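You operate a simulated robot arm through the tools that you are given. There is no shell and no other tool.

Carry out the task below with a simulated robot arm. There is one attempt and no reset: what you move stays moved.

TASK
Prime the rim weld and the gusset weld with the primer brush.
Fine: load it at the primer pot; it goes back; the rib weld stays unprimed. Set down upright: primer brush. A coat counts when it lies all over at full strength: go over it till it gets no stronger.

The check looks at the end state, three seconds after you hand in, the way a careful person would. Anything else that was tipped, shoved, dropped, spilled or broken makes it a failure.

THE ROBOT
A 6-joint arm with a two-finger parallel gripper, fixed in place. Base frame: the origin is on the floor under the middle of its stand, x ahead of it, y to its left, z up. Lengths are in mm, angles in degrees, forces in N, time in s.
With the tool pointing down near the work surface it reaches from about 420 to 940 mm from the base axis. Its first joint turns from -115.0 to 115.0 degrees. Payload 3.43 kg.
The tool frame sits at the grasp point between the pads (the TCP): z along the fingers, y along the line on which they close. The tips reach 34 mm beyond it. The gripper opens to 128 mm. The fingers are 24 mm wide and 12 mm thick; the gripper's body (48 by 130 mm) begins 96 mm behind the TCP.
Orientation is that of the tool frame in the base frame, as a unit quaternion [x, y, z, w]. With the fingers straight down and closing along the base's y, the tool's x points along the base's -x, its y along +y and its z along -z.

THE INTERFACE
- The arm moves only by the tool jog_arm. Its argument "motion" is a list of rows, each a list of 7 numbers: the closure in counts, from 0 (fully open) to 255 (shut), then the shift along the base's x, y, z in m, then the turn, a rotation vector about the base's x, y, z in degrees. In form: [[claw, tx, ty, tz, rx, ry, rz], ...]. A call has 1 to 20 rows; each row is the pose to reach, as a shift and turn from the pose commanded when the call began. Rows are played at 5 a second. More than 50 mm and 8.6 degrees between two rows, or a gripper value outside its range, and nothing of the call is played. Where a pose cannot be reached the arm comes as near as it can. A force on the tool above 40 N (or 10 N above the force at the start of the call, whichever is more), or a blocked arm, ends the call early, and 0.2 s more pass. The fingers move at their own pace (about 108 mm/s each) and stop on an object; they squeeze with about 28 N. The grip force told is the motor's: it shows also when the fingers shut on nothing. Time passes only in rows, and 0.2 s behind the last, so rows that repeat a pose let the fingers close. It gives the time, the measured TCP pose, the force on the tool (base axes), the opening and the grip force at its end, in the units of the frame above (readings bear some noise), with the torque about the TCP (base axes, N m) and any sound that the robot's microphone picked up.
- Cameras (640 x 400 px; columns grow to the right, rows downward): "scene" is fixed at [45.1, 490.2, 1338.8]; the picture's right is [-0.40, -0.91, 0.00], its down [-0.62, 0.27, -0.74] and it looks along [0.67, -0.30, -0.68] (base axes); focal length 323 px, centre (320, 200). "wrist" rides on the gripper at [76, -11, -160] in the tool frame; the picture's right is [0.15, 0.99, 0.00], its down [-0.88, 0.13, -0.46] and it looks along [-0.45, 0.07, 0.89] (tool axes); focal length 234 px, centre (320, 200).
- camera(camera): a new picture of that camera. It takes no simulated time.
- raise_lower(by): moves the trunk up (or, below 0, down) by that many mm; the arm rides with it, the base frame stays. It gives what a move gives, with no picture.
- measure_at(camera, pixels): for up to 12 pixels [column, row] of the newest picture of that camera ("zoom" is the newest enlarged one), the place [x, y, z] in the base frame of the surface seen there, good to about 2 mm, but the place of the scene camera against the robot may be out by one fixed shift of up to 18 mm in any direction. It takes no simulated time.
- enlarge(camera, box): a new picture of the part [left, top, right, bottom] of that camera's present view, enlarged. It takes no simulated time.
- hand_in(): hands the job in; it is judged then, once.

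Unless the task says otherwise, let go and move clear before handing in.

The tools are called as a command line: name --pt "numbers of a row" for each row, then --argument value for the rest, lists and objects as JSON in quotes. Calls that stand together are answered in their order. jog_arm: Moves the arm, as the interface text tells. Its arguments: {"type":"object","properties":{"motion":{"type":"array"}},"required":["motion"]} The other tools are called the same way: raise_lower (by) moves the trunk up or down; camera (camera) takes a picture; measure_at (camera, pixels) gives the place of the surface under pixels of a picture; enlarge (camera, box) takes an enlarged picture of a part of a camera's view; hand_in () hands the job in.

At the start:

```text
clock: 0.0
ee_pos: [432.9, 214.7, 1066.9]
tool_rot: [0.0, 1.0, 0.0, 0.0]
wrist_force: [-0.3, 0.2, 0.4]
wrist_torque: [0.03, 0.0, -0.03]
grip_width: 127.8
grasp_force: 0.1
trunk travel left (down, up): [-350.0, 440.0]
```

scene: 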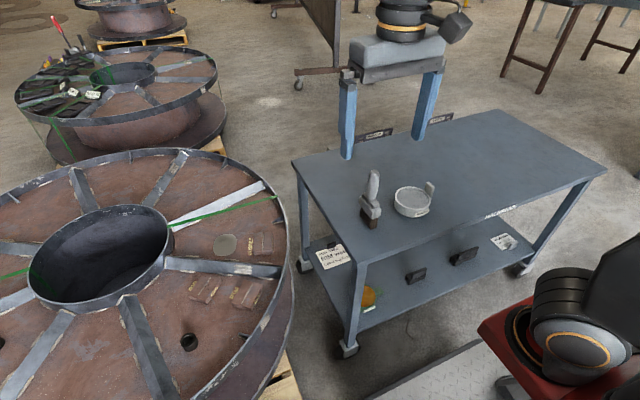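
wrist: 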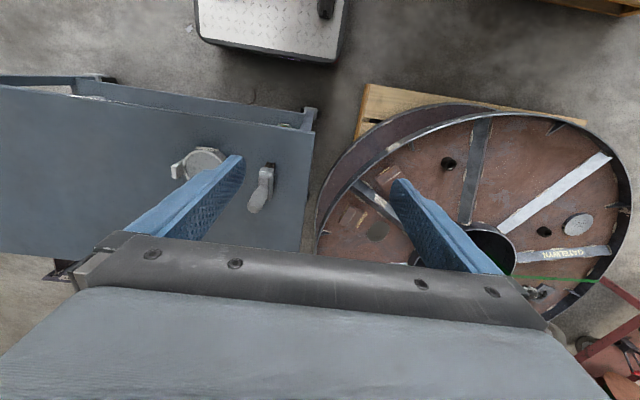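

The scene shows a blue table with a brush (about 371,195) and a primer pot (412,201), and to the left a large drum with labelled welds near (205,285), (245,292), (262,243). I'll look closer before moving.

enlarge --camera "scene" --box '[160, 200, 320, 320]'

enlarge --camera "wrist" --box '[320, 140, 480, 260]'

```text
3.33 times, centred on (240, 260) of scene
```

zoom: 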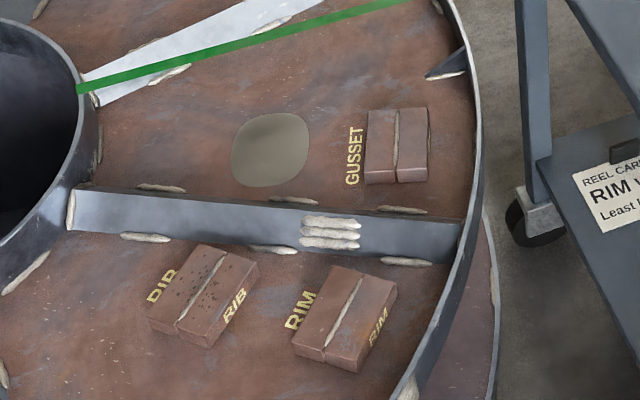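

```text
3.33 times, centred on (400, 200) of wrist
```

zoom: 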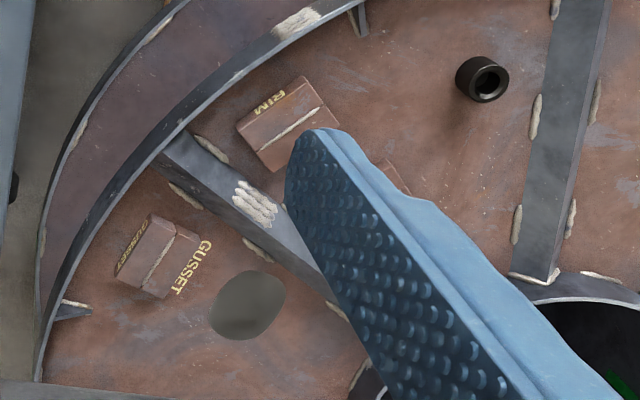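

The zoom shows three coupons labelled GUSSET (395,145), RIB (205,295) and RIM (345,315), each with a pale weld bead between two plates. Now I'll look closely at the brush, pot and signs.

enlarge --camera "scene" --box '[340, 155, 460, 235]'

enlarge --camera "scene" --box '[300, 230, 380, 290]'

enlarge --camera "scene" --box '[380, 200, 540, 300]'

enlarge --camera "wrist" --box '[150, 120, 310, 220]'

```text
5.00 times, centred on (400, 195) of scene
```

zoom: 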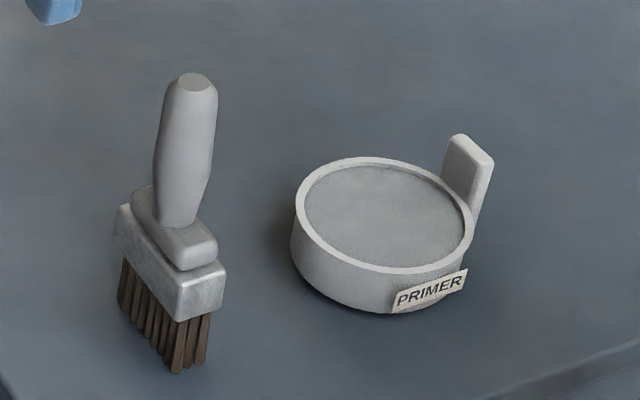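

```text
6.67 times, centred on (340, 260) of scene
```

zoom: 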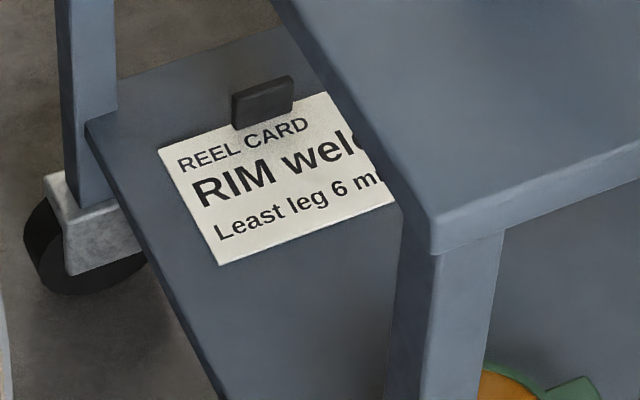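

```text
4.00 times, centred on (460, 250) of scene
```

zoom: 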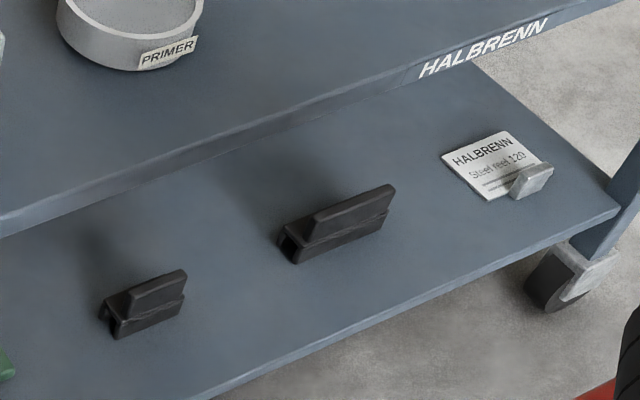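

```text
4.00 times, centred on (230, 170) of wrist
```

zoom: 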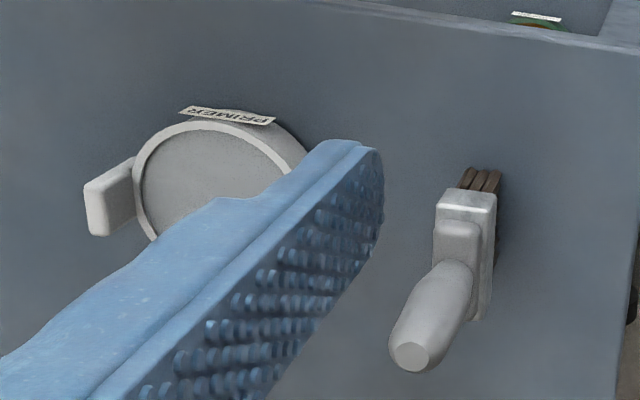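

The brush stands upright on its bristles with its handle top at about (378,171) in scene, and the open pot is at (412,201). I'll measure these in both cameras to find the scene camera's shift.

camera --camera "scene"

camera --camera "wrist"

measure_at --camera "scene" --pixels '[[378.6, 171.5], [374, 187], [371, 207], [380, 213], [375, 226], [412, 197], [401, 200], [428, 200], [431.5, 184], [390, 225], [440, 240], [350, 215]]'

measure_at --camera "wrist" --pixels '[[252.7, 208.7], [258, 197], [266, 170], [200, 165], [190, 165], [215, 160], [175, 170], [280, 200], [220, 140], [290, 150]]'

```text
taken
```

scene: 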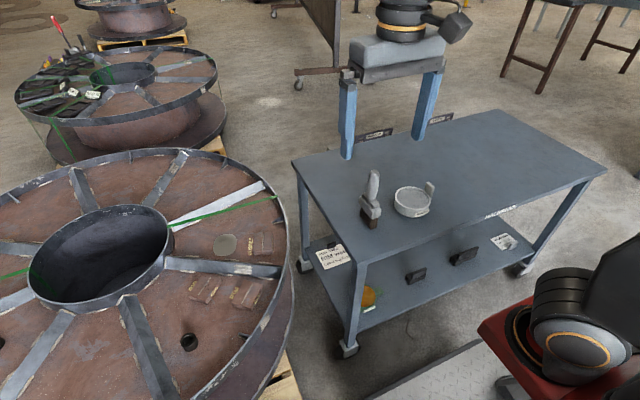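

```text
taken
```

wrist: 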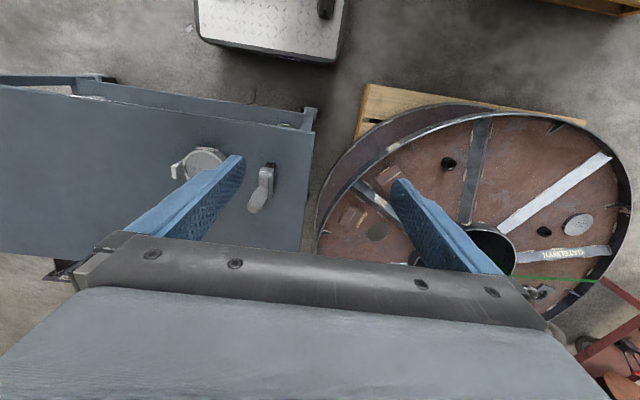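

```text
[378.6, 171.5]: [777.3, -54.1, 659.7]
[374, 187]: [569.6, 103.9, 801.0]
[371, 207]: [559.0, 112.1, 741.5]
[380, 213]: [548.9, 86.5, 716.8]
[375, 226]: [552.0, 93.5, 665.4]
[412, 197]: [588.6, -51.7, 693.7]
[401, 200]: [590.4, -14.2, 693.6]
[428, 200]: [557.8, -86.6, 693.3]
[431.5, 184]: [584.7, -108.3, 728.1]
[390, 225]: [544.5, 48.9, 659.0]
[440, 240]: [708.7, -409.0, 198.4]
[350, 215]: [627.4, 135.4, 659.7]
```

```text
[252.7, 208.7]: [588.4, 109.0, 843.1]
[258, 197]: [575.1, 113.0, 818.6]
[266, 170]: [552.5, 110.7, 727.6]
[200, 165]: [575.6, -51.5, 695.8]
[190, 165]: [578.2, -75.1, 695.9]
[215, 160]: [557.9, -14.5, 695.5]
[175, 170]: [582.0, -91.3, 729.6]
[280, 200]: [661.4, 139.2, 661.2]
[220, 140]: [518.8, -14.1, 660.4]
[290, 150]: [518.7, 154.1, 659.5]
```

Table top is at z≈660 and the brush is about 183 mm tall, at roughly (565–588, 110). Next I'll measure the coupons on the reel through an enlarged scene view.

enlarge --camera "scene" --box '[180, 220, 300, 320]'

```text
4.00 times, centred on (240, 270) of scene
```

zoom: 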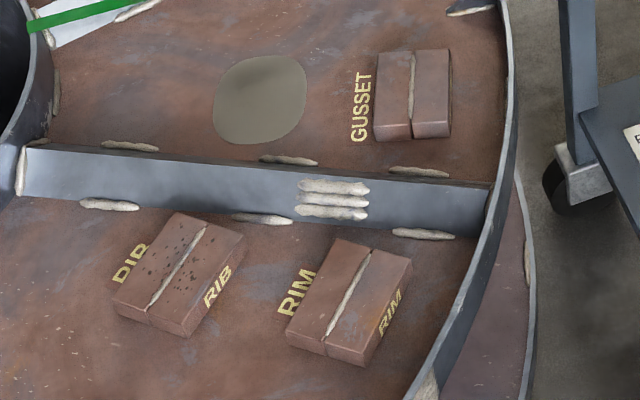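

measure_at --camera "zoom" --pixels '[[412, 60], [410, 115], [380, 100], [440, 95], [366, 258], [332, 335], [320, 290], [385, 300], [202, 232], [155, 303], [400, 220], [330, 200]]'

enlarge --camera "wrist" --box '[320, 140, 440, 240]'

```text
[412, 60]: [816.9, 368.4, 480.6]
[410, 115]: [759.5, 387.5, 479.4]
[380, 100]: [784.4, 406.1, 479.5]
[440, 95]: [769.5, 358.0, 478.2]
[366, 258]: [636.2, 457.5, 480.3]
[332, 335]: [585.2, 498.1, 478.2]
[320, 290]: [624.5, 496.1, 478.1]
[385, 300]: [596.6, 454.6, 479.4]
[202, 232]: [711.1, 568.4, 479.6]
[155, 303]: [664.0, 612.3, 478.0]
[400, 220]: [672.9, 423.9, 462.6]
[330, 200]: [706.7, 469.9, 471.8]
```

```text
4.00 times, centred on (380, 190) of wrist
```

zoom: 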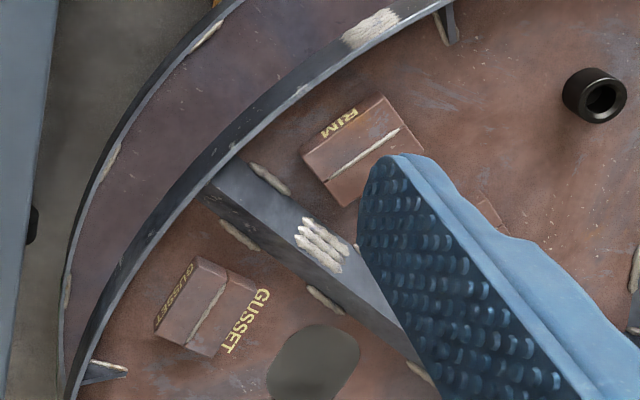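

measure_at --camera "zoom" --pixels '[[225, 290], [187, 341], [215, 312], [398, 130], [331, 178], [365, 155], [170, 320], [235, 300], [340, 150], [370, 170], [320, 250], [240, 190]]'

```text
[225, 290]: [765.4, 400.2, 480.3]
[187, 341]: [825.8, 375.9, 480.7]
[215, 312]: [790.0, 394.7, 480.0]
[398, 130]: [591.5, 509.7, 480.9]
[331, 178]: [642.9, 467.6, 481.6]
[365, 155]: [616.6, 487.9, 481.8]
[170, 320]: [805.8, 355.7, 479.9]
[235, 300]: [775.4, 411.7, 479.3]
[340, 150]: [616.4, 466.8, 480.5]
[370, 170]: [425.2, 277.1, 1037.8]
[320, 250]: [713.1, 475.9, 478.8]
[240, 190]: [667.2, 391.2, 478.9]
```

The coupon tops are at z≈480, with gusset near (795,388) and rim near (617,488) by the wrist camera. I'll move above and behind the brush to view it close up with the wrist camera.

jog_arm --pt "0 0.017 -0.026 -0.017 0 0 0" --pt "0 0.034 -0.052 -0.034 0 0 0" --pt "0 0.05 -0.078 -0.05 0 0 0" --pt "0 0.067 -0.105 -0.067 0 0 0" --pt "0 0.067 -0.105 -0.067 0 0 0"

camera --camera "wrist"

```text
clock: 1.2
ee_pos: [499.7, 112.0, 1003.0]
tool_rot: [0.0, 1.0, 0.0, -0.001]
wrist_force: [1.3, -0.4, -0.3]
wrist_torque: [0.02, 0.04, -0.02]
grip_width: 128.2
grasp_force: 0.0
trunk travel left (down, up): [-350.0, 440.0]
```

```text
taken
```

wrist: 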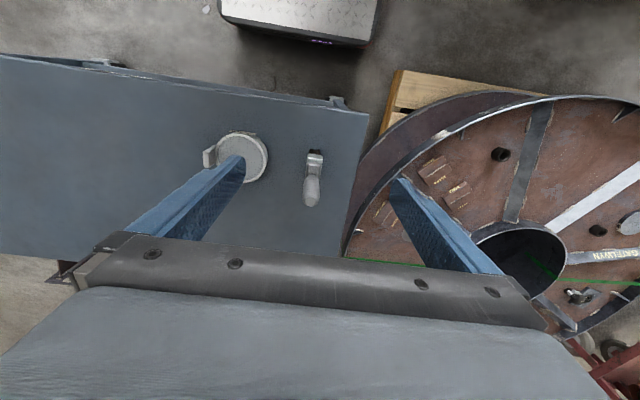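

enlarge --camera "wrist" --box '[260, 130, 370, 220]'

```text
4.44 times, centred on (315, 175) of wrist
```

zoom: 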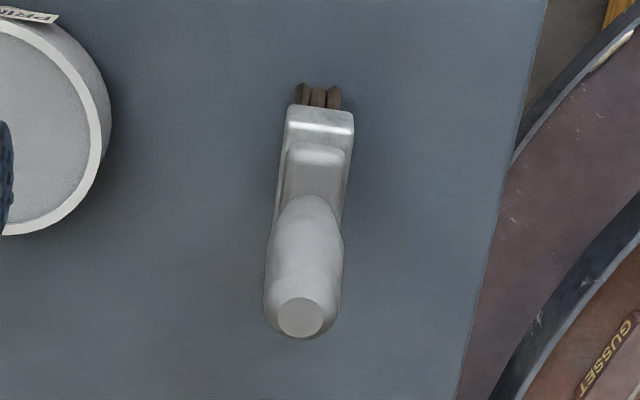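

measure_at --camera "zoom" --pixels '[[300, 318], [283, 318], [318, 318], [300, 303], [300, 330], [303, 270], [308, 210], [316, 157], [320, 113], [292, 115], [349, 120], [318, 95]]'

measure_at --camera "wrist" --pixels '[[250, 150], [262, 170], [225, 140], [246, 134], [207, 156], [250, 178], [218, 152], [290, 160], [340, 190], [255, 195]]'

```text
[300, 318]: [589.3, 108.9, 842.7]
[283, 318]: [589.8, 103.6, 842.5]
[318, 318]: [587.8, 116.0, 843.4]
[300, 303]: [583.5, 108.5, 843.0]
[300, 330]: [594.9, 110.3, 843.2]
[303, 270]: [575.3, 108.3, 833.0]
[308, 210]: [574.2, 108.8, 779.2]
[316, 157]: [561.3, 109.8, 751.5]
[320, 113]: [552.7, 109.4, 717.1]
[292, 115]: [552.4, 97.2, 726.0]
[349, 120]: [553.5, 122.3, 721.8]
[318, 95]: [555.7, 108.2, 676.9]
```

```text
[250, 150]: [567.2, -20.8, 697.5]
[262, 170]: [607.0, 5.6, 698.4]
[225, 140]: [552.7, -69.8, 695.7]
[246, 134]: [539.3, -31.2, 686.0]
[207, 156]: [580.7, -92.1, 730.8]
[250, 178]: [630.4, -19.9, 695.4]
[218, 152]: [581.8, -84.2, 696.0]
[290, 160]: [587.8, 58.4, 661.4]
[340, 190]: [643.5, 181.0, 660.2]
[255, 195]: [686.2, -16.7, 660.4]
```

The handle top centre is at (589,109.5,843), and the ferrule spans y≈97–122 with its long side along x from 552. I'll move over the handle and lower partway with fingers open along y, then check alignment.

jog_arm --pt "0 0.03 0 0 0 0 0" --pt "0 0.06 0 0 0 0 0" --pt "0 0.0893 0 0 0 0 0" --pt "0 0.0893 0 -0.03 0 0 0" --pt "0 0.0893 0 -0.06 0 0 0" --pt "0 0.0893 0 -0.09 0 0 0" --pt "0 0.0893 0 -0.09 0 0 0"

camera --camera "wrist"

camera --camera "scene"

```text
clock: 2.8
ee_pos: [590.4, 109.5, 912.2]
tool_rot: [0.001, 1.0, -0.001, -0.001]
wrist_force: [-0.2, 0.5, 0.4]
wrist_torque: [-0.05, 0.04, -0.01]
grip_width: 127.9
grasp_force: 0.1
trunk travel left (down, up): [-350.0, 440.0]
```

```text
taken
```

wrist: 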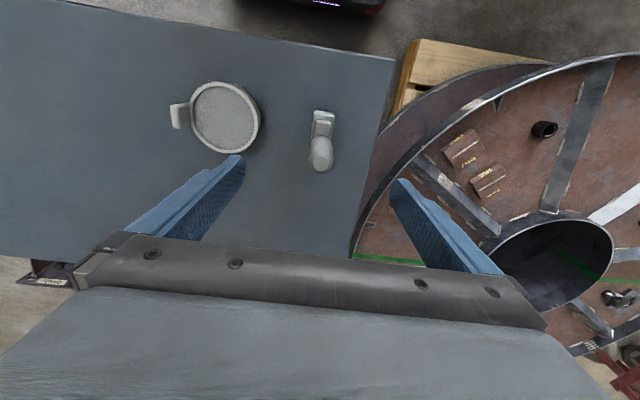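

```text
taken
```

scene: 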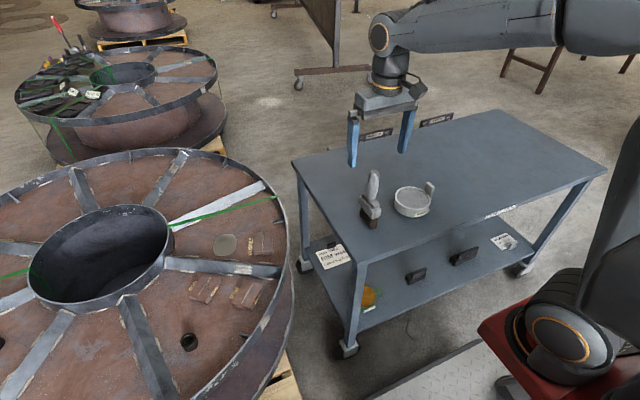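

enlarge --camera "wrist" --box '[270, 90, 380, 190]'

measure_at --camera "wrist" --pixels '[[322, 167], [322, 145], [321, 120], [313, 122], [331, 122], [225, 120], [195, 120], [255, 120], [225, 86], [225, 150], [175, 117]]'

```text
4.00 times, centred on (325, 140) of wrist
```

zoom: 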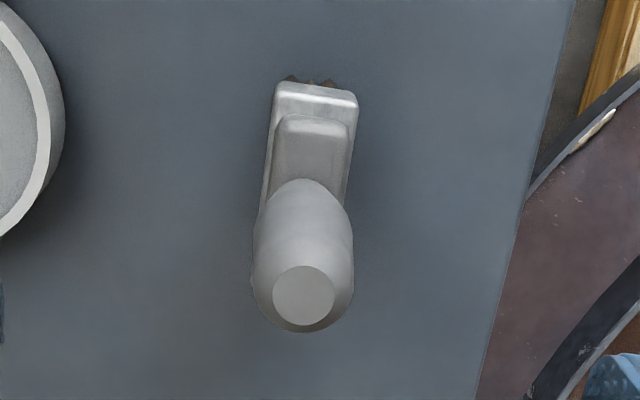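

```text
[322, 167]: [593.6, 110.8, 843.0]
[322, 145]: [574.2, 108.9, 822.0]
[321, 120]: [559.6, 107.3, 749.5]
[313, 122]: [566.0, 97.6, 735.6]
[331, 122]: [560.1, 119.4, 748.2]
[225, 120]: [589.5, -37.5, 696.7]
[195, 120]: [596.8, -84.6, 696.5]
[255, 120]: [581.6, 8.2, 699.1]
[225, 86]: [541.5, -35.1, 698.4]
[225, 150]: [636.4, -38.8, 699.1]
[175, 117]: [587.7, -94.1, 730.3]
```

Handle centre is confirmed near (589,109.5). Before gripping, I'll measure the pot's rim and interior from this view.

enlarge --camera "wrist" --box '[160, 60, 280, 170]'

```text
3.64 times, centred on (220, 115) of wrist
```

zoom: 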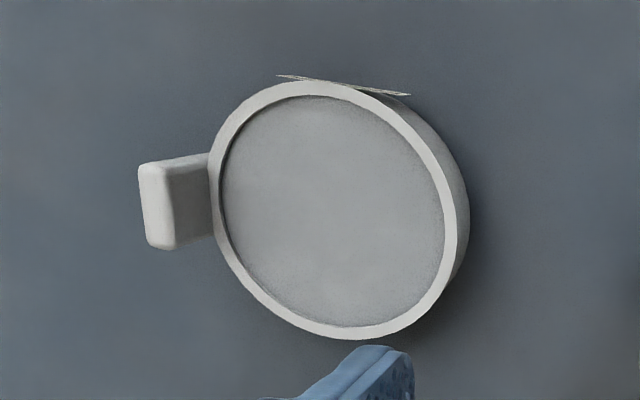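

measure_at --camera "zoom" --pixels '[[218, 180], [448, 210], [312, 89], [352, 331], [258, 112], [415, 310], [235, 262], [425, 140], [330, 210], [230, 200], [433, 215], [345, 310]]'

```text
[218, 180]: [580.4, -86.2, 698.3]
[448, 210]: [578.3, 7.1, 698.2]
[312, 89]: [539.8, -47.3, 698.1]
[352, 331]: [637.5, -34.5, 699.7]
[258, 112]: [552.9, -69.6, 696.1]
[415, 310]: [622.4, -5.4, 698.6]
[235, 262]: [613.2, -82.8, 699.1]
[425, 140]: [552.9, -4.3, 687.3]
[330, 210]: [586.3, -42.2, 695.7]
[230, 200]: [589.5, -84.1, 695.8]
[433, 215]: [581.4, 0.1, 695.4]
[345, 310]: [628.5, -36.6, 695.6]
```

Pot centre is about (588,-40), inner radius ≈45, liquid level z≈695.6, rim z≈698.5. Now I descend around the handle to TCP z≈803 with the fingers still open.

jog_arm --pt "0 0 0 -0.03 0 0 0" --pt "0 0 0 -0.06 0 0 0" --pt "0 0 0 -0.09 0 0 0" --pt "0 0 0 -0.107 0 0 0" --pt "0 0 0 -0.107 0 0 0" --pt "0 0 0 -0.107 0 0 0"

camera --camera "scene"

enlarge --camera "scene" --box '[320, 120, 440, 240]'

camera --camera "wrist"

```text
clock: 4.2
ee_pos: [590.4, 111.1, 803.7]
tool_rot: [0.0, 1.0, 0.0, 0.001]
wrist_force: [0.1, 0.0, -0.3]
wrist_torque: [-0.04, 0.0, 0.01]
grip_width: 128.0
grasp_force: 0.0
trunk travel left (down, up): [-350.0, 440.0]
```

```text
taken
```

scene: 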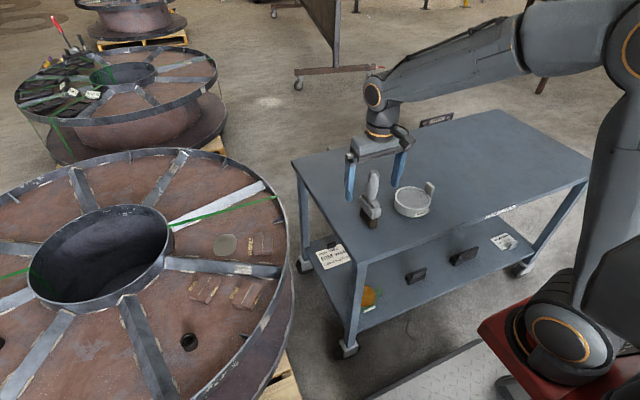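

```text
3.33 times, centred on (380, 180) of scene
```

zoom: 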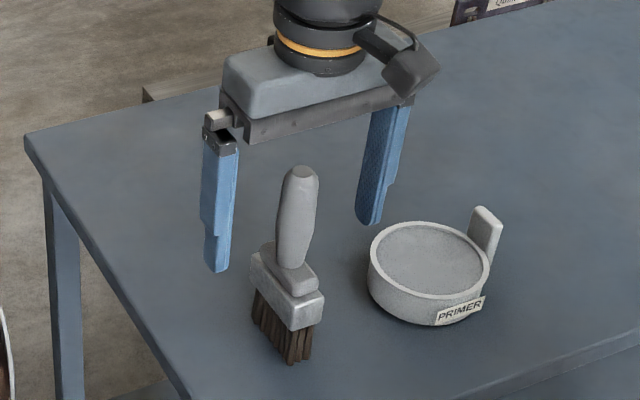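

```text
taken
```

wrist: 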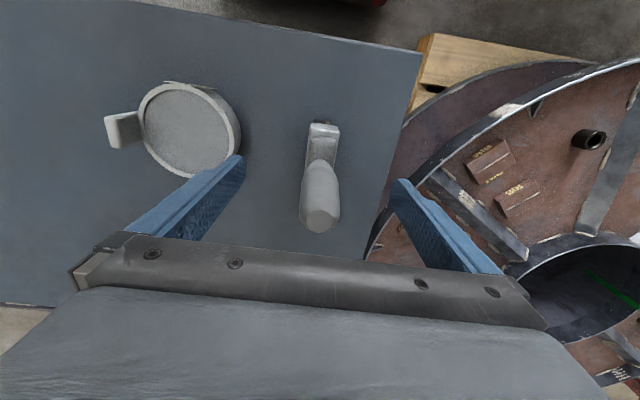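

The fingers bracket the handle cleanly with no contact force. I'll close on it now.

jog_arm --pt "120 0 0 0 0 0 0" --pt "200 0 0 0 0 0 0" --pt "255 0 0 0 0 0 0" --pt "255 0 0 0 0 0 0" --pt "255 0 0 0 0 0 0" --pt "255 0 0 0 0 0 0"

camera --camera "wrist"

enlarge --camera "scene" --box '[320, 120, 440, 240]'

```text
clock: 5.6
ee_pos: [589.2, 109.7, 803.5]
tool_rot: [0.0, 1.0, 0.0, 0.001]
wrist_force: [0.8, -0.9, 0.8]
wrist_torque: [-0.14, 0.02, 0.0]
grip_width: 29.1
grasp_force: 27.6
trunk travel left (down, up): [-350.0, 440.0]
```

```text
taken
```

wrist: 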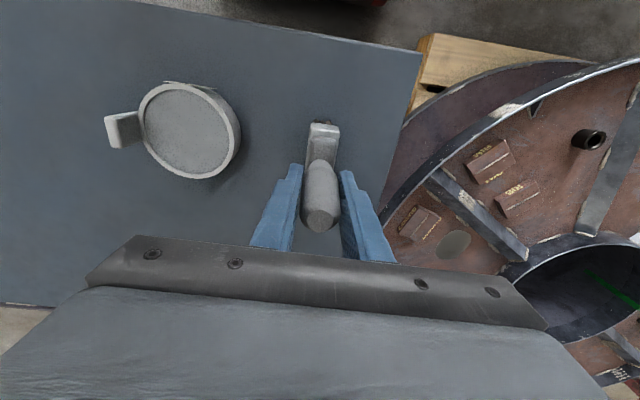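

```text
3.33 times, centred on (380, 180) of scene
```

zoom: 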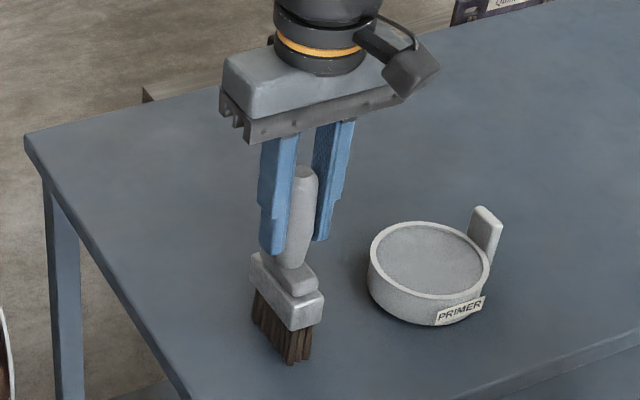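

Handle is gripped at 29.1 mm with 27.6 N. I'll lift straight up 80 mm and check the brush hangs straight.

jog_arm --pt "255 0 0 0.01 0 0 0" --pt "255 0 0 0.03 0 0 0" --pt "255 0 0 0.055 0 0 0" --pt "255 0 0 0.08 0 0 0" --pt "255 0 0 0.08 0 0 0"

camera --camera "wrist"

enlarge --camera "scene" --box '[320, 100, 440, 220]'

```text
clock: 6.8
ee_pos: [587.9, 108.2, 882.3]
tool_rot: [0.0, 1.0, 0.0, 0.0]
wrist_force: [-0.1, 0.3, -1.3]
wrist_torque: [-0.06, -0.01, 0.0]
grip_width: 29.2
grasp_force: 28.7
trunk travel left (down, up): [-350.0, 440.0]
```

```text
taken
```

wrist: 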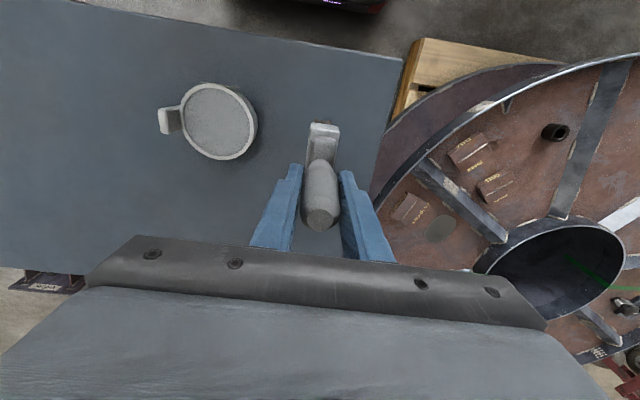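

```text
3.33 times, centred on (380, 160) of scene
```

zoom: 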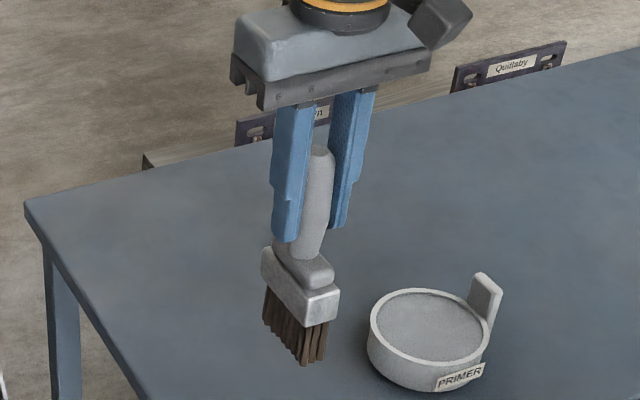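

The brush hangs straight (about 1.3 N). Now I move 150 mm along −y to over the pot centre at (588,−40), keeping the bristle tips around z 740.

jog_arm --pt "255 0 -0.03 0 0 0 0" --pt "255 -0.0005 -0.065 0 0 0 0" --pt "255 -0.001 -0.1 0 0 0 0" --pt "255 -0.001 -0.13 0 0 0 0" --pt "255 -0.001 -0.15 0 0 0 0" --pt "255 -0.001 -0.15 0 0 0 0"

camera --camera "wrist"

enlarge --camera "scene" --box '[350, 110, 470, 230]'

```text
clock: 8.2
ee_pos: [587.0, -43.2, 883.1]
tool_rot: [0.0, 1.0, -0.001, 0.0]
wrist_force: [-0.3, -0.8, -0.6]
wrist_torque: [-0.09, -0.01, -0.01]
grip_width: 29.1
grasp_force: 28.4
trunk travel left (down, up): [-350.0, 440.0]
```

```text
taken
```

wrist: 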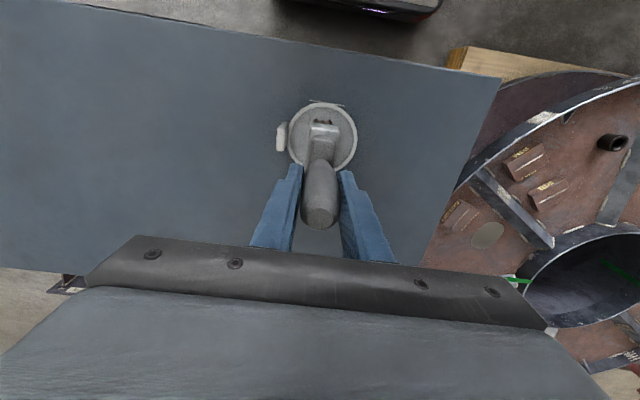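

```text
3.33 times, centred on (410, 170) of scene
```

zoom: 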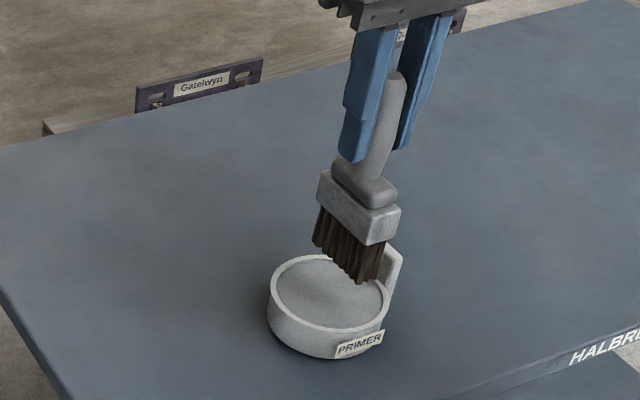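

enlarge --camera "wrist" --box '[265, 90, 375, 190]'

```text
4.00 times, centred on (320, 140) of wrist
```

zoom: 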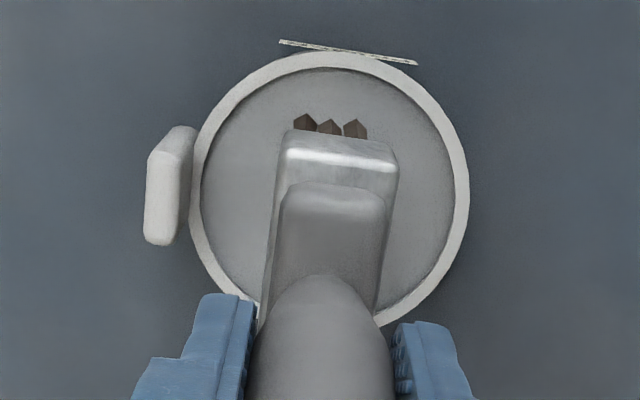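

measure_at --camera "zoom" --pixels '[[305, 122], [355, 128], [330, 126], [284, 140], [396, 160], [197, 190], [463, 190], [328, 60], [330, 80], [225, 290], [410, 300], [200, 200]]'

```text
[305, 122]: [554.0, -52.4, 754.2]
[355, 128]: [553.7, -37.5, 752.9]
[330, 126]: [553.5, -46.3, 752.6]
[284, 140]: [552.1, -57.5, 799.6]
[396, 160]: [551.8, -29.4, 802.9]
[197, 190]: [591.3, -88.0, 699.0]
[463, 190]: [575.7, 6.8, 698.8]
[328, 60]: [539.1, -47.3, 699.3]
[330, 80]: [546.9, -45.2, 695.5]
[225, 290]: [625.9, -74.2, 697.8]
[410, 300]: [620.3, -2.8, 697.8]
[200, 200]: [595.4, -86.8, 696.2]
```

The brush (ferrule y −57…−29, x from 552) is centred inside the pot opening (y −86…+5, x 541…636). I'll lower the bristles slowly, about 14 mm into the primer.

jog_arm --pt "255 0.0005 0.001 -0.012 0 0 0" --pt "255 0.0005 0.001 -0.024 0 0 0" --pt "255 0.0005 0.001 -0.036 0 0 0" --pt "255 0.0005 0.001 -0.046 0 0 0" --pt "255 0.0005 0.001 -0.053 0 0 0" --pt "255 0.0005 0.001 -0.058 0 0 0" --pt "255 0.0005 0.001 -0.06 0 0 0" --pt "255 0.0005 0.001 -0.06 0 0 0" --pt "255 0.0005 0.001 -0.06 0 0 0"

enlarge --camera "scene" --box '[350, 130, 470, 240]'

camera --camera "wrist"

```text
clock: 9.6
ee_pos: [591.7, -40.0, 831.0]
tool_rot: [0.001, 1.0, -0.001, 0.004]
wrist_force: [-4.8, 0.5, 16.3]
wrist_torque: [0.27, 0.51, 0.08]
grip_width: 29.2
grasp_force: 28.3
trunk travel left (down, up): [-350.0, 440.0]
stopped in row 6: the force on the tool passed its limit at 47 N (the readings are from after the stop); the commanded pose is now the measured one
```

```text
3.64 times, centred on (410, 185) of scene
```

zoom: 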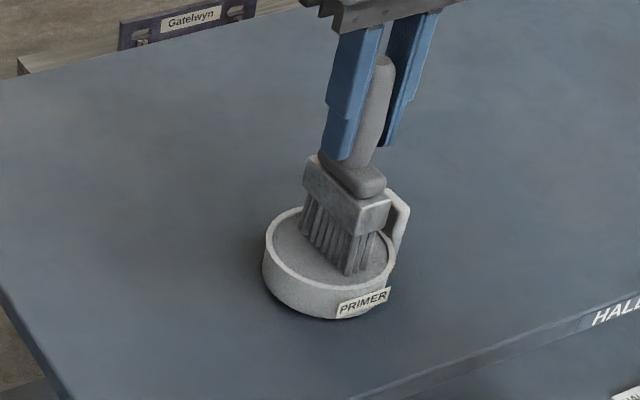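

```text
taken
```

wrist: 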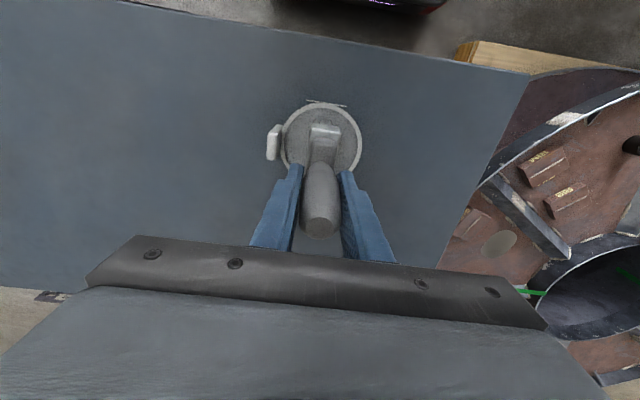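

The bristles met a firm stop near tip z≈688 (47 N, now 16 N) and have turned grey, so they are loaded. I'll lift straight off gently and check the grip and pot.

jog_arm --pt "255 0 0 0.004 0 0 0" --pt "255 -0.001 -0.0005 0.01 0 0 0" --pt "255 -0.002 -0.001 0.02 0 0 0" --pt "255 -0.0025 -0.001 0.035 0 0 0" --pt "255 -0.0025 -0.001 0.055 0 0 0" --pt "255 -0.0025 -0.001 0.055 0 0 0"

camera --camera "wrist"

enlarge --camera "wrist" --box '[265, 90, 375, 190]'

enlarge --camera "scene" --box '[350, 110, 470, 230]'

```text
clock: 11.0
ee_pos: [585.6, -42.3, 885.6]
tool_rot: [0.0, 1.0, 0.0, 0.002]
wrist_force: [-0.2, -0.4, -1.2]
wrist_torque: [0.01, 0.01, -0.01]
grip_width: 29.3
grasp_force: 27.7
trunk travel left (down, up): [-350.0, 440.0]
```

```text
taken
```

wrist: 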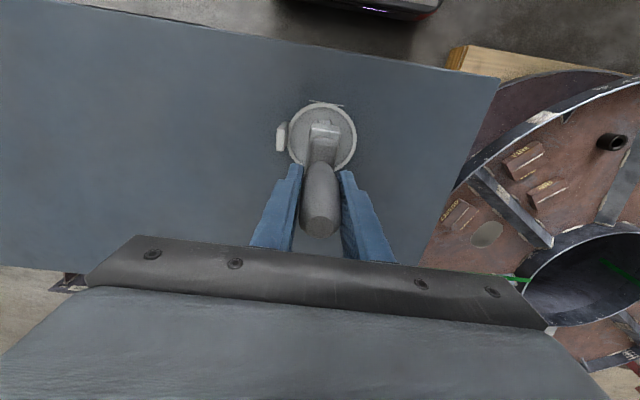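

```text
4.00 times, centred on (320, 140) of wrist
```

zoom: 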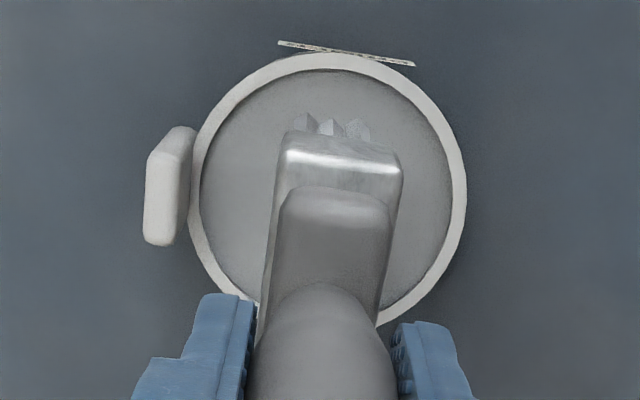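

```text
3.33 times, centred on (410, 170) of scene
```

zoom: 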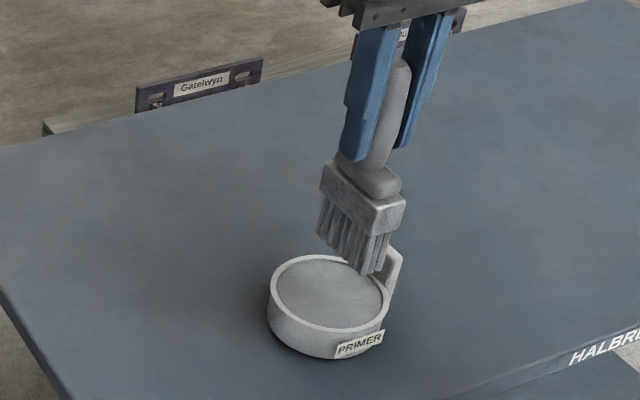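

The bristles are loaded and the pot hasn't moved; the brush slid up a little in the grip. I'll measure its new offset.

measure_at --camera "zoom" --pixels '[[320, 220], [335, 240], [360, 270], [380, 250], [370, 265], [390, 80]]'

measure_at --camera "wrist" --pixels '[[315, 121], [322, 123], [330, 122], [312, 125], [340, 130], [323, 130], [324, 142], [320, 226], [289, 137], [322, 104]]'

```text
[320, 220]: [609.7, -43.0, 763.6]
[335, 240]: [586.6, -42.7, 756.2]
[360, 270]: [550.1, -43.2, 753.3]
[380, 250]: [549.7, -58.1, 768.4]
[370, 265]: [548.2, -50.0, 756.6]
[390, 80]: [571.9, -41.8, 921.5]
```

```text
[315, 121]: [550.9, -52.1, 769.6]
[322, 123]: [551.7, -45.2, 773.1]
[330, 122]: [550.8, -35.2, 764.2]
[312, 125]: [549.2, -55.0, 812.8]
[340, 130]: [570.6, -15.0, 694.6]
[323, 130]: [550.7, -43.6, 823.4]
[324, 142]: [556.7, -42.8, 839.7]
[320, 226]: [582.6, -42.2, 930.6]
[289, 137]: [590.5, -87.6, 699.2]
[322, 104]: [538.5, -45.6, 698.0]
```

enlarge --camera "scene" --box '[385, 160, 435, 200]'

```text
10.00 times, centred on (410, 180) of scene
```

zoom: 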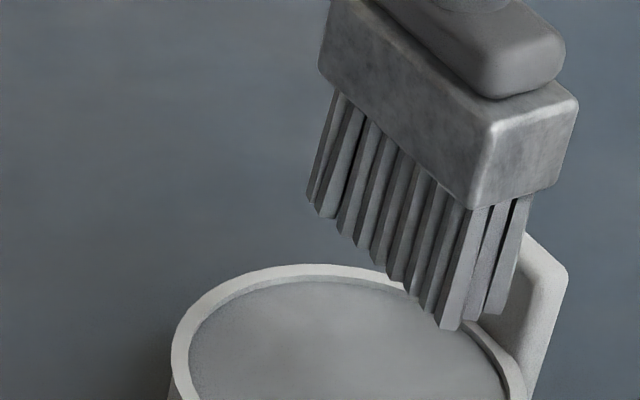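

measure_at --camera "zoom" --pixels '[[450, 320], [435, 305], [320, 205], [313, 195], [345, 225], [480, 190], [325, 75], [500, 305], [490, 140], [565, 110], [335, 20], [475, 225]]'

```text
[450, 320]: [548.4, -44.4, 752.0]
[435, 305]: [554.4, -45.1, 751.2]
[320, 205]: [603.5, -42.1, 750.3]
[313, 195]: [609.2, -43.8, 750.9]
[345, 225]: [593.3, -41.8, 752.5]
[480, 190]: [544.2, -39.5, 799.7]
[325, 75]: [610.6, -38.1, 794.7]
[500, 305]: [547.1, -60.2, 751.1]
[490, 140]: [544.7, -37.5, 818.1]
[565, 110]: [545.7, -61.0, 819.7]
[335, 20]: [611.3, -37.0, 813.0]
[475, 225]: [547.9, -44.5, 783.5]
```

The bristle tips now sit about 134 mm below the TCP (tip z≈752 at TCP 886), still level. I'll re-measure the coupons from this wrist view before travelling.

enlarge --camera "wrist" --box '[420, 120, 600, 260]'

```text
2.86 times, centred on (510, 190) of wrist
```

zoom: 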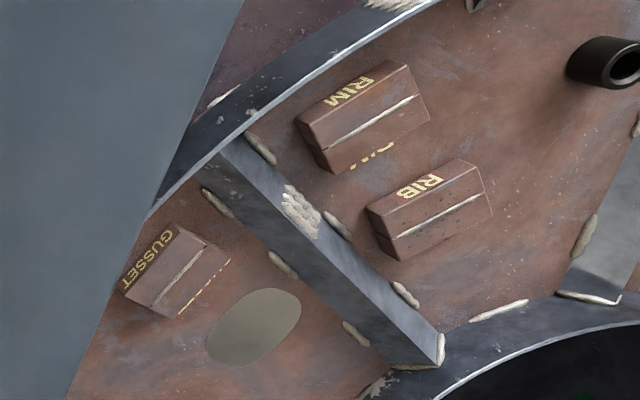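

measure_at --camera "zoom" --pixels '[[204, 249], [156, 308], [180, 278], [150, 275], [200, 285], [411, 97], [330, 146], [370, 122], [480, 196], [397, 238], [240, 120], [290, 210]]'

```text
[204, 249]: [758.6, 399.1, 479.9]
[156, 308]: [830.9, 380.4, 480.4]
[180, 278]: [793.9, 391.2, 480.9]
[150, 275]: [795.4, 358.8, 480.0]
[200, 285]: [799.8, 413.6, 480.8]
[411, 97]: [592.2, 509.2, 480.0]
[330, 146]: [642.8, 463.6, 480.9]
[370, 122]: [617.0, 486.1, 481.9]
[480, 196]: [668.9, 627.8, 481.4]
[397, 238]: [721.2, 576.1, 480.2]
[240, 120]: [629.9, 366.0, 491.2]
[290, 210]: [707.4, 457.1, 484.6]
```

Gusset bead runs about (760,400)→(829,379) and rim bead about (592,509)→(643,465), tops at z≈480–481. I'll carry the brush high toward the gusset while yawing +70° so its wide side lies across the bead, stopping short for a look.

jog_arm --pt "255 0.008 0.014 0.002 0 0 5" --pt "255 0.02 0.035 0.004 0 0 12" --pt "255 0.034 0.06 0.004 0 0 19" --pt "255 0.05 0.087 0.004 0 0 26" --pt "255 0.066 0.115 0.004 0 0 33" --pt "255 0.082 0.143 0.004 0 0 40" --pt "255 0.098 0.171 0.004 0 0 47" --pt "255 0.112 0.197 0.004 0 0 54" --pt "255 0.125 0.22 0.004 0 0 61" --pt "255 0.135 0.238 0.004 0 0 66" --pt "255 0.141 0.248 0.004 0 0 70" --pt "255 0.141 0.248 0.004 0 0 70"

camera --camera "wrist"

camera --camera "scene"

```text
clock: 13.6
ee_pos: [729.4, 206.0, 888.9]
tool_rot: [-0.575, 0.818, 0.001, 0.003]
wrist_force: [-0.8, 0.5, -0.6]
wrist_torque: [0.02, 0.02, 0.02]
grip_width: 29.6
grasp_force: 27.7
trunk travel left (down, up): [-350.0, 440.0]
```

```text
taken
```

wrist: 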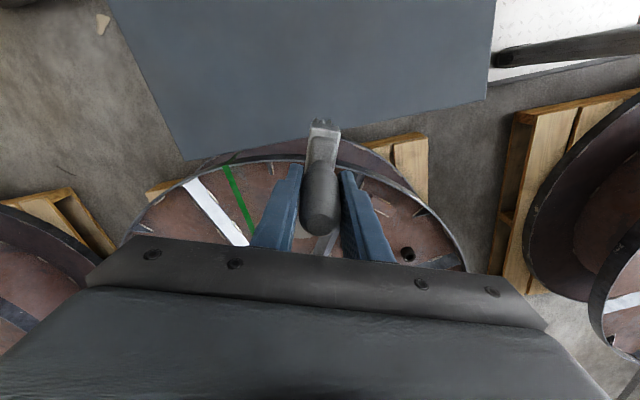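

```text
taken
```

scene: 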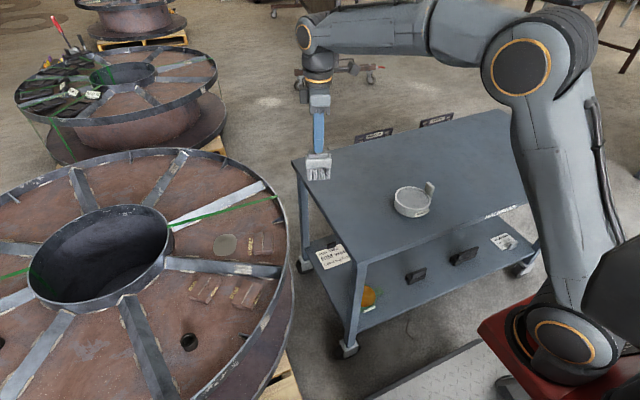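

The brush hides the gusset in the wrist view, so I'll use the scene view where brush and bead appear together. I'll move above the gusset bead and lower to tips about 65 mm above it.

jog_arm --pt "255 0.01 0.03 0 0 0 0" --pt "255 0.022 0.063 0 0 0 0" --pt "255 0.034 0.096 0 0 0 0" --pt "255 0.046 0.13 0 0 0 0" --pt "255 0.057 0.16 0 0 0 0" --pt "255 0.065 0.183 0 0 0 0" --pt "255 0.065 0.183 -0.03 0 0 0" --pt "255 0.065 0.183 -0.07 0 0 0" --pt "255 0.065 0.183 -0.11 0 0 0" --pt "255 0.065 0.183 -0.15 0 0 0" --pt "255 0.065 0.183 -0.18 0 0 0" --pt "255 0.065 0.183 -0.205 0 0 0" --pt "255 0.065 0.183 -0.205 0 0 0"

camera --camera "scene"

enlarge --camera "scene" --box '[210, 180, 320, 270]'

camera --camera "wrist"

```text
clock: 16.4
ee_pos: [792.1, 387.7, 683.1]
tool_rot: [-0.574, 0.819, 0.002, 0.002]
wrist_force: [0.3, 1.3, -2.0]
wrist_torque: [-0.02, 0.02, 0.0]
grip_width: 29.2
grasp_force: 28.1
trunk travel left (down, up): [-350.0, 440.0]
```

```text
taken
```

scene: 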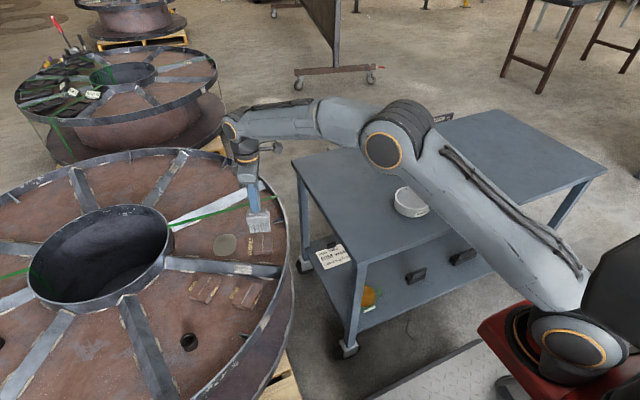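

```text
4.44 times, centred on (265, 225) of scene
```

zoom: 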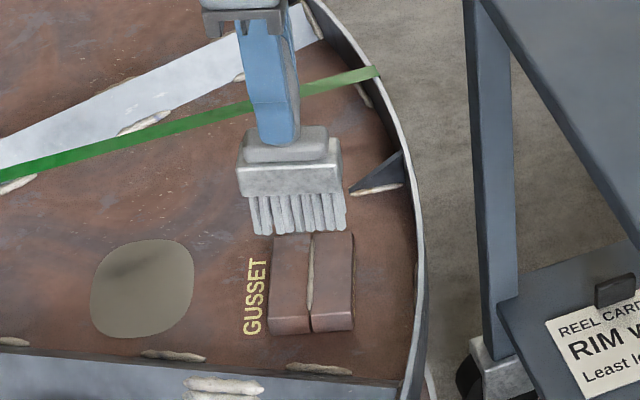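

```text
taken
```

wrist: 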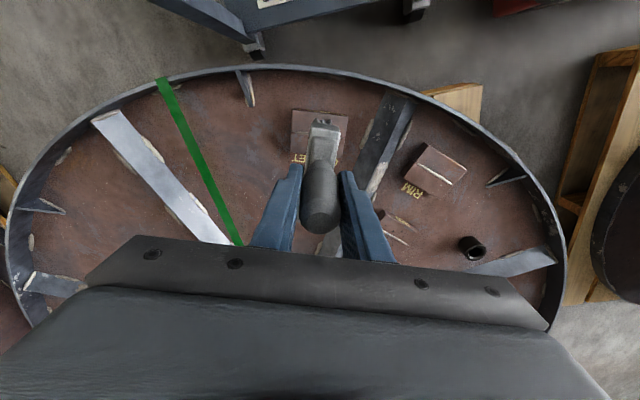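

The brush hovers just beyond the gusset coupon in view. I'll measure the bristle tips, bead and nearby strap in one scene frame.

measure_at --camera "zoom" --pixels '[[257, 225], [341, 227], [300, 230], [312, 238], [309, 310], [311, 275], [275, 240], [352, 236], [355, 325], [278, 330], [200, 125], [330, 85]]'

enlarge --camera "wrist" --box '[270, 90, 370, 180]'

```text
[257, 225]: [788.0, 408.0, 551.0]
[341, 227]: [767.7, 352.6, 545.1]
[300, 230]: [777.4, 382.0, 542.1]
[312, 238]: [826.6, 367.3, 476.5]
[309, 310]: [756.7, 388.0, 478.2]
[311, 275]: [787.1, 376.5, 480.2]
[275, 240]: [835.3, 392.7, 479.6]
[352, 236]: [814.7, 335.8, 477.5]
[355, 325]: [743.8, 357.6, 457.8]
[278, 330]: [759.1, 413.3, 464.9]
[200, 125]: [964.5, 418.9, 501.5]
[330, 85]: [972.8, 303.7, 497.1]
```

```text
4.44 times, centred on (320, 135) of wrist
```

zoom: 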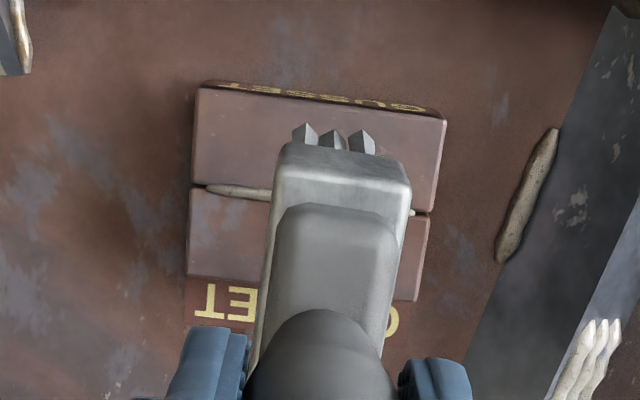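

measure_at --camera "zoom" --pixels '[[207, 188], [195, 186], [240, 191], [413, 212], [428, 214], [305, 128], [335, 133], [365, 138], [215, 95], [430, 120], [200, 270], [330, 165]]'

```text
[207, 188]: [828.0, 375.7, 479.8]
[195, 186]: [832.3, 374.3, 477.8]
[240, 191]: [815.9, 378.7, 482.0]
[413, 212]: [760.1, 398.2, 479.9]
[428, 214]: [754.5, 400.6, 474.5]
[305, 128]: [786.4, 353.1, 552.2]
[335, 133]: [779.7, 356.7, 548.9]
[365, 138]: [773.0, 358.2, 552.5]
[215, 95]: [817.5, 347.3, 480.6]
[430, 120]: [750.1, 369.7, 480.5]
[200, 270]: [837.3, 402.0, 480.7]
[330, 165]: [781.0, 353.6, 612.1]
```

The bead runs from (829,375) to (759,399), centre (794,387), direction −18.7°, and the brush is centred and square over it. I'll lower in stages, first to about 15 mm above expected contact.

jog_arm --pt "255 0.001 0 -0.012 0 0 0" --pt "255 0.002 0 -0.026 0 0 0" --pt "255 0.002 0 -0.038 0 0 0" --pt "255 0.002 0 -0.046 0 0 0" --pt "255 0.002 0 -0.05 0 0 0" --pt "255 0.002 0 -0.05 0 0 0" --pt "255 0.002 0 -0.05 0 0 0"

enlarge --camera "scene" --box '[230, 200, 300, 255]'

```text
clock: 18.0
ee_pos: [795.9, 390.4, 632.3]
tool_rot: [-0.573, 0.819, 0.001, 0.003]
wrist_force: [0.2, 1.0, -1.2]
wrist_torque: [0.03, 0.07, 0.02]
grip_width: 29.3
grasp_force: 27.7
trunk travel left (down, up): [-350.0, 440.0]
```

```text
7.27 times, centred on (265, 228) of scene
```

zoom: 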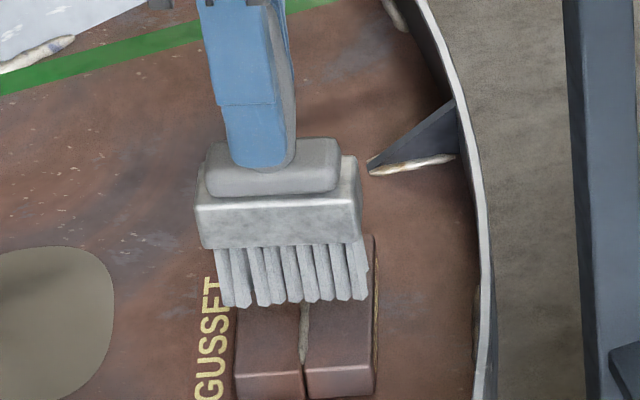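

measure_at --camera "zoom" --pixels '[[244, 302], [262, 300], [295, 297], [327, 296], [360, 294], [228, 300], [305, 320], [304, 355], [260, 340], [340, 330], [300, 210]]'

```text
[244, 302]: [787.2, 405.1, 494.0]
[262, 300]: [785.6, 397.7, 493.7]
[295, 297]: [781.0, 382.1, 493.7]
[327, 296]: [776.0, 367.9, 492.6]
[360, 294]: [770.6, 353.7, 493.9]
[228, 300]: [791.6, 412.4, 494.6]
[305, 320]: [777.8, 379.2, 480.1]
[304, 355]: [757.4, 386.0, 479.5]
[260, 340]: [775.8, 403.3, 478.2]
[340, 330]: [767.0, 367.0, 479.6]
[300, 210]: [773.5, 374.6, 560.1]
```

Tips are at z≈493.5 and the bead at ≈480 in the same frame, so about 13 mm remain. I'll come down 11.5 mm and then feel for contact in small steps.

jog_arm --pt "255 0 0 -0.004 0 0 0" --pt "255 0 0 -0.008 0 0 0" --pt "255 0 0 -0.01 0 0 0" --pt "255 0 0 -0.011 0 0 0" --pt "255 0 0 -0.012 0 0 0" --pt "255 0 0 -0.012 0 0 0"

enlarge --camera "scene" --box '[230, 200, 300, 255]'

```text
clock: 19.4
ee_pos: [796.0, 390.5, 623.7]
tool_rot: [-0.573, 0.819, 0.002, 0.004]
wrist_force: [-1.5, -2.2, 9.7]
wrist_torque: [0.13, 0.41, 0.08]
grip_width: 29.1
grasp_force: 28.0
trunk travel left (down, up): [-350.0, 440.0]
```

```text
7.27 times, centred on (265, 228) of scene
```

zoom: 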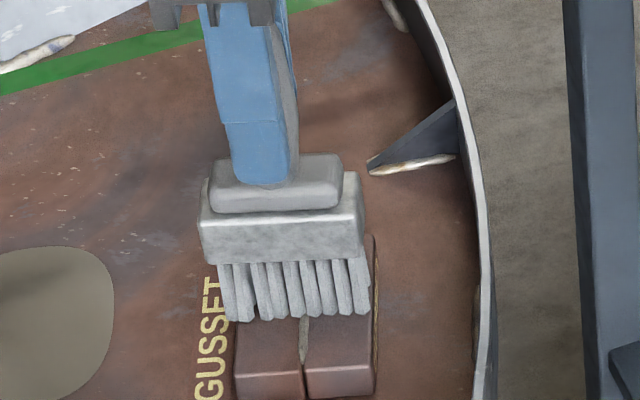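

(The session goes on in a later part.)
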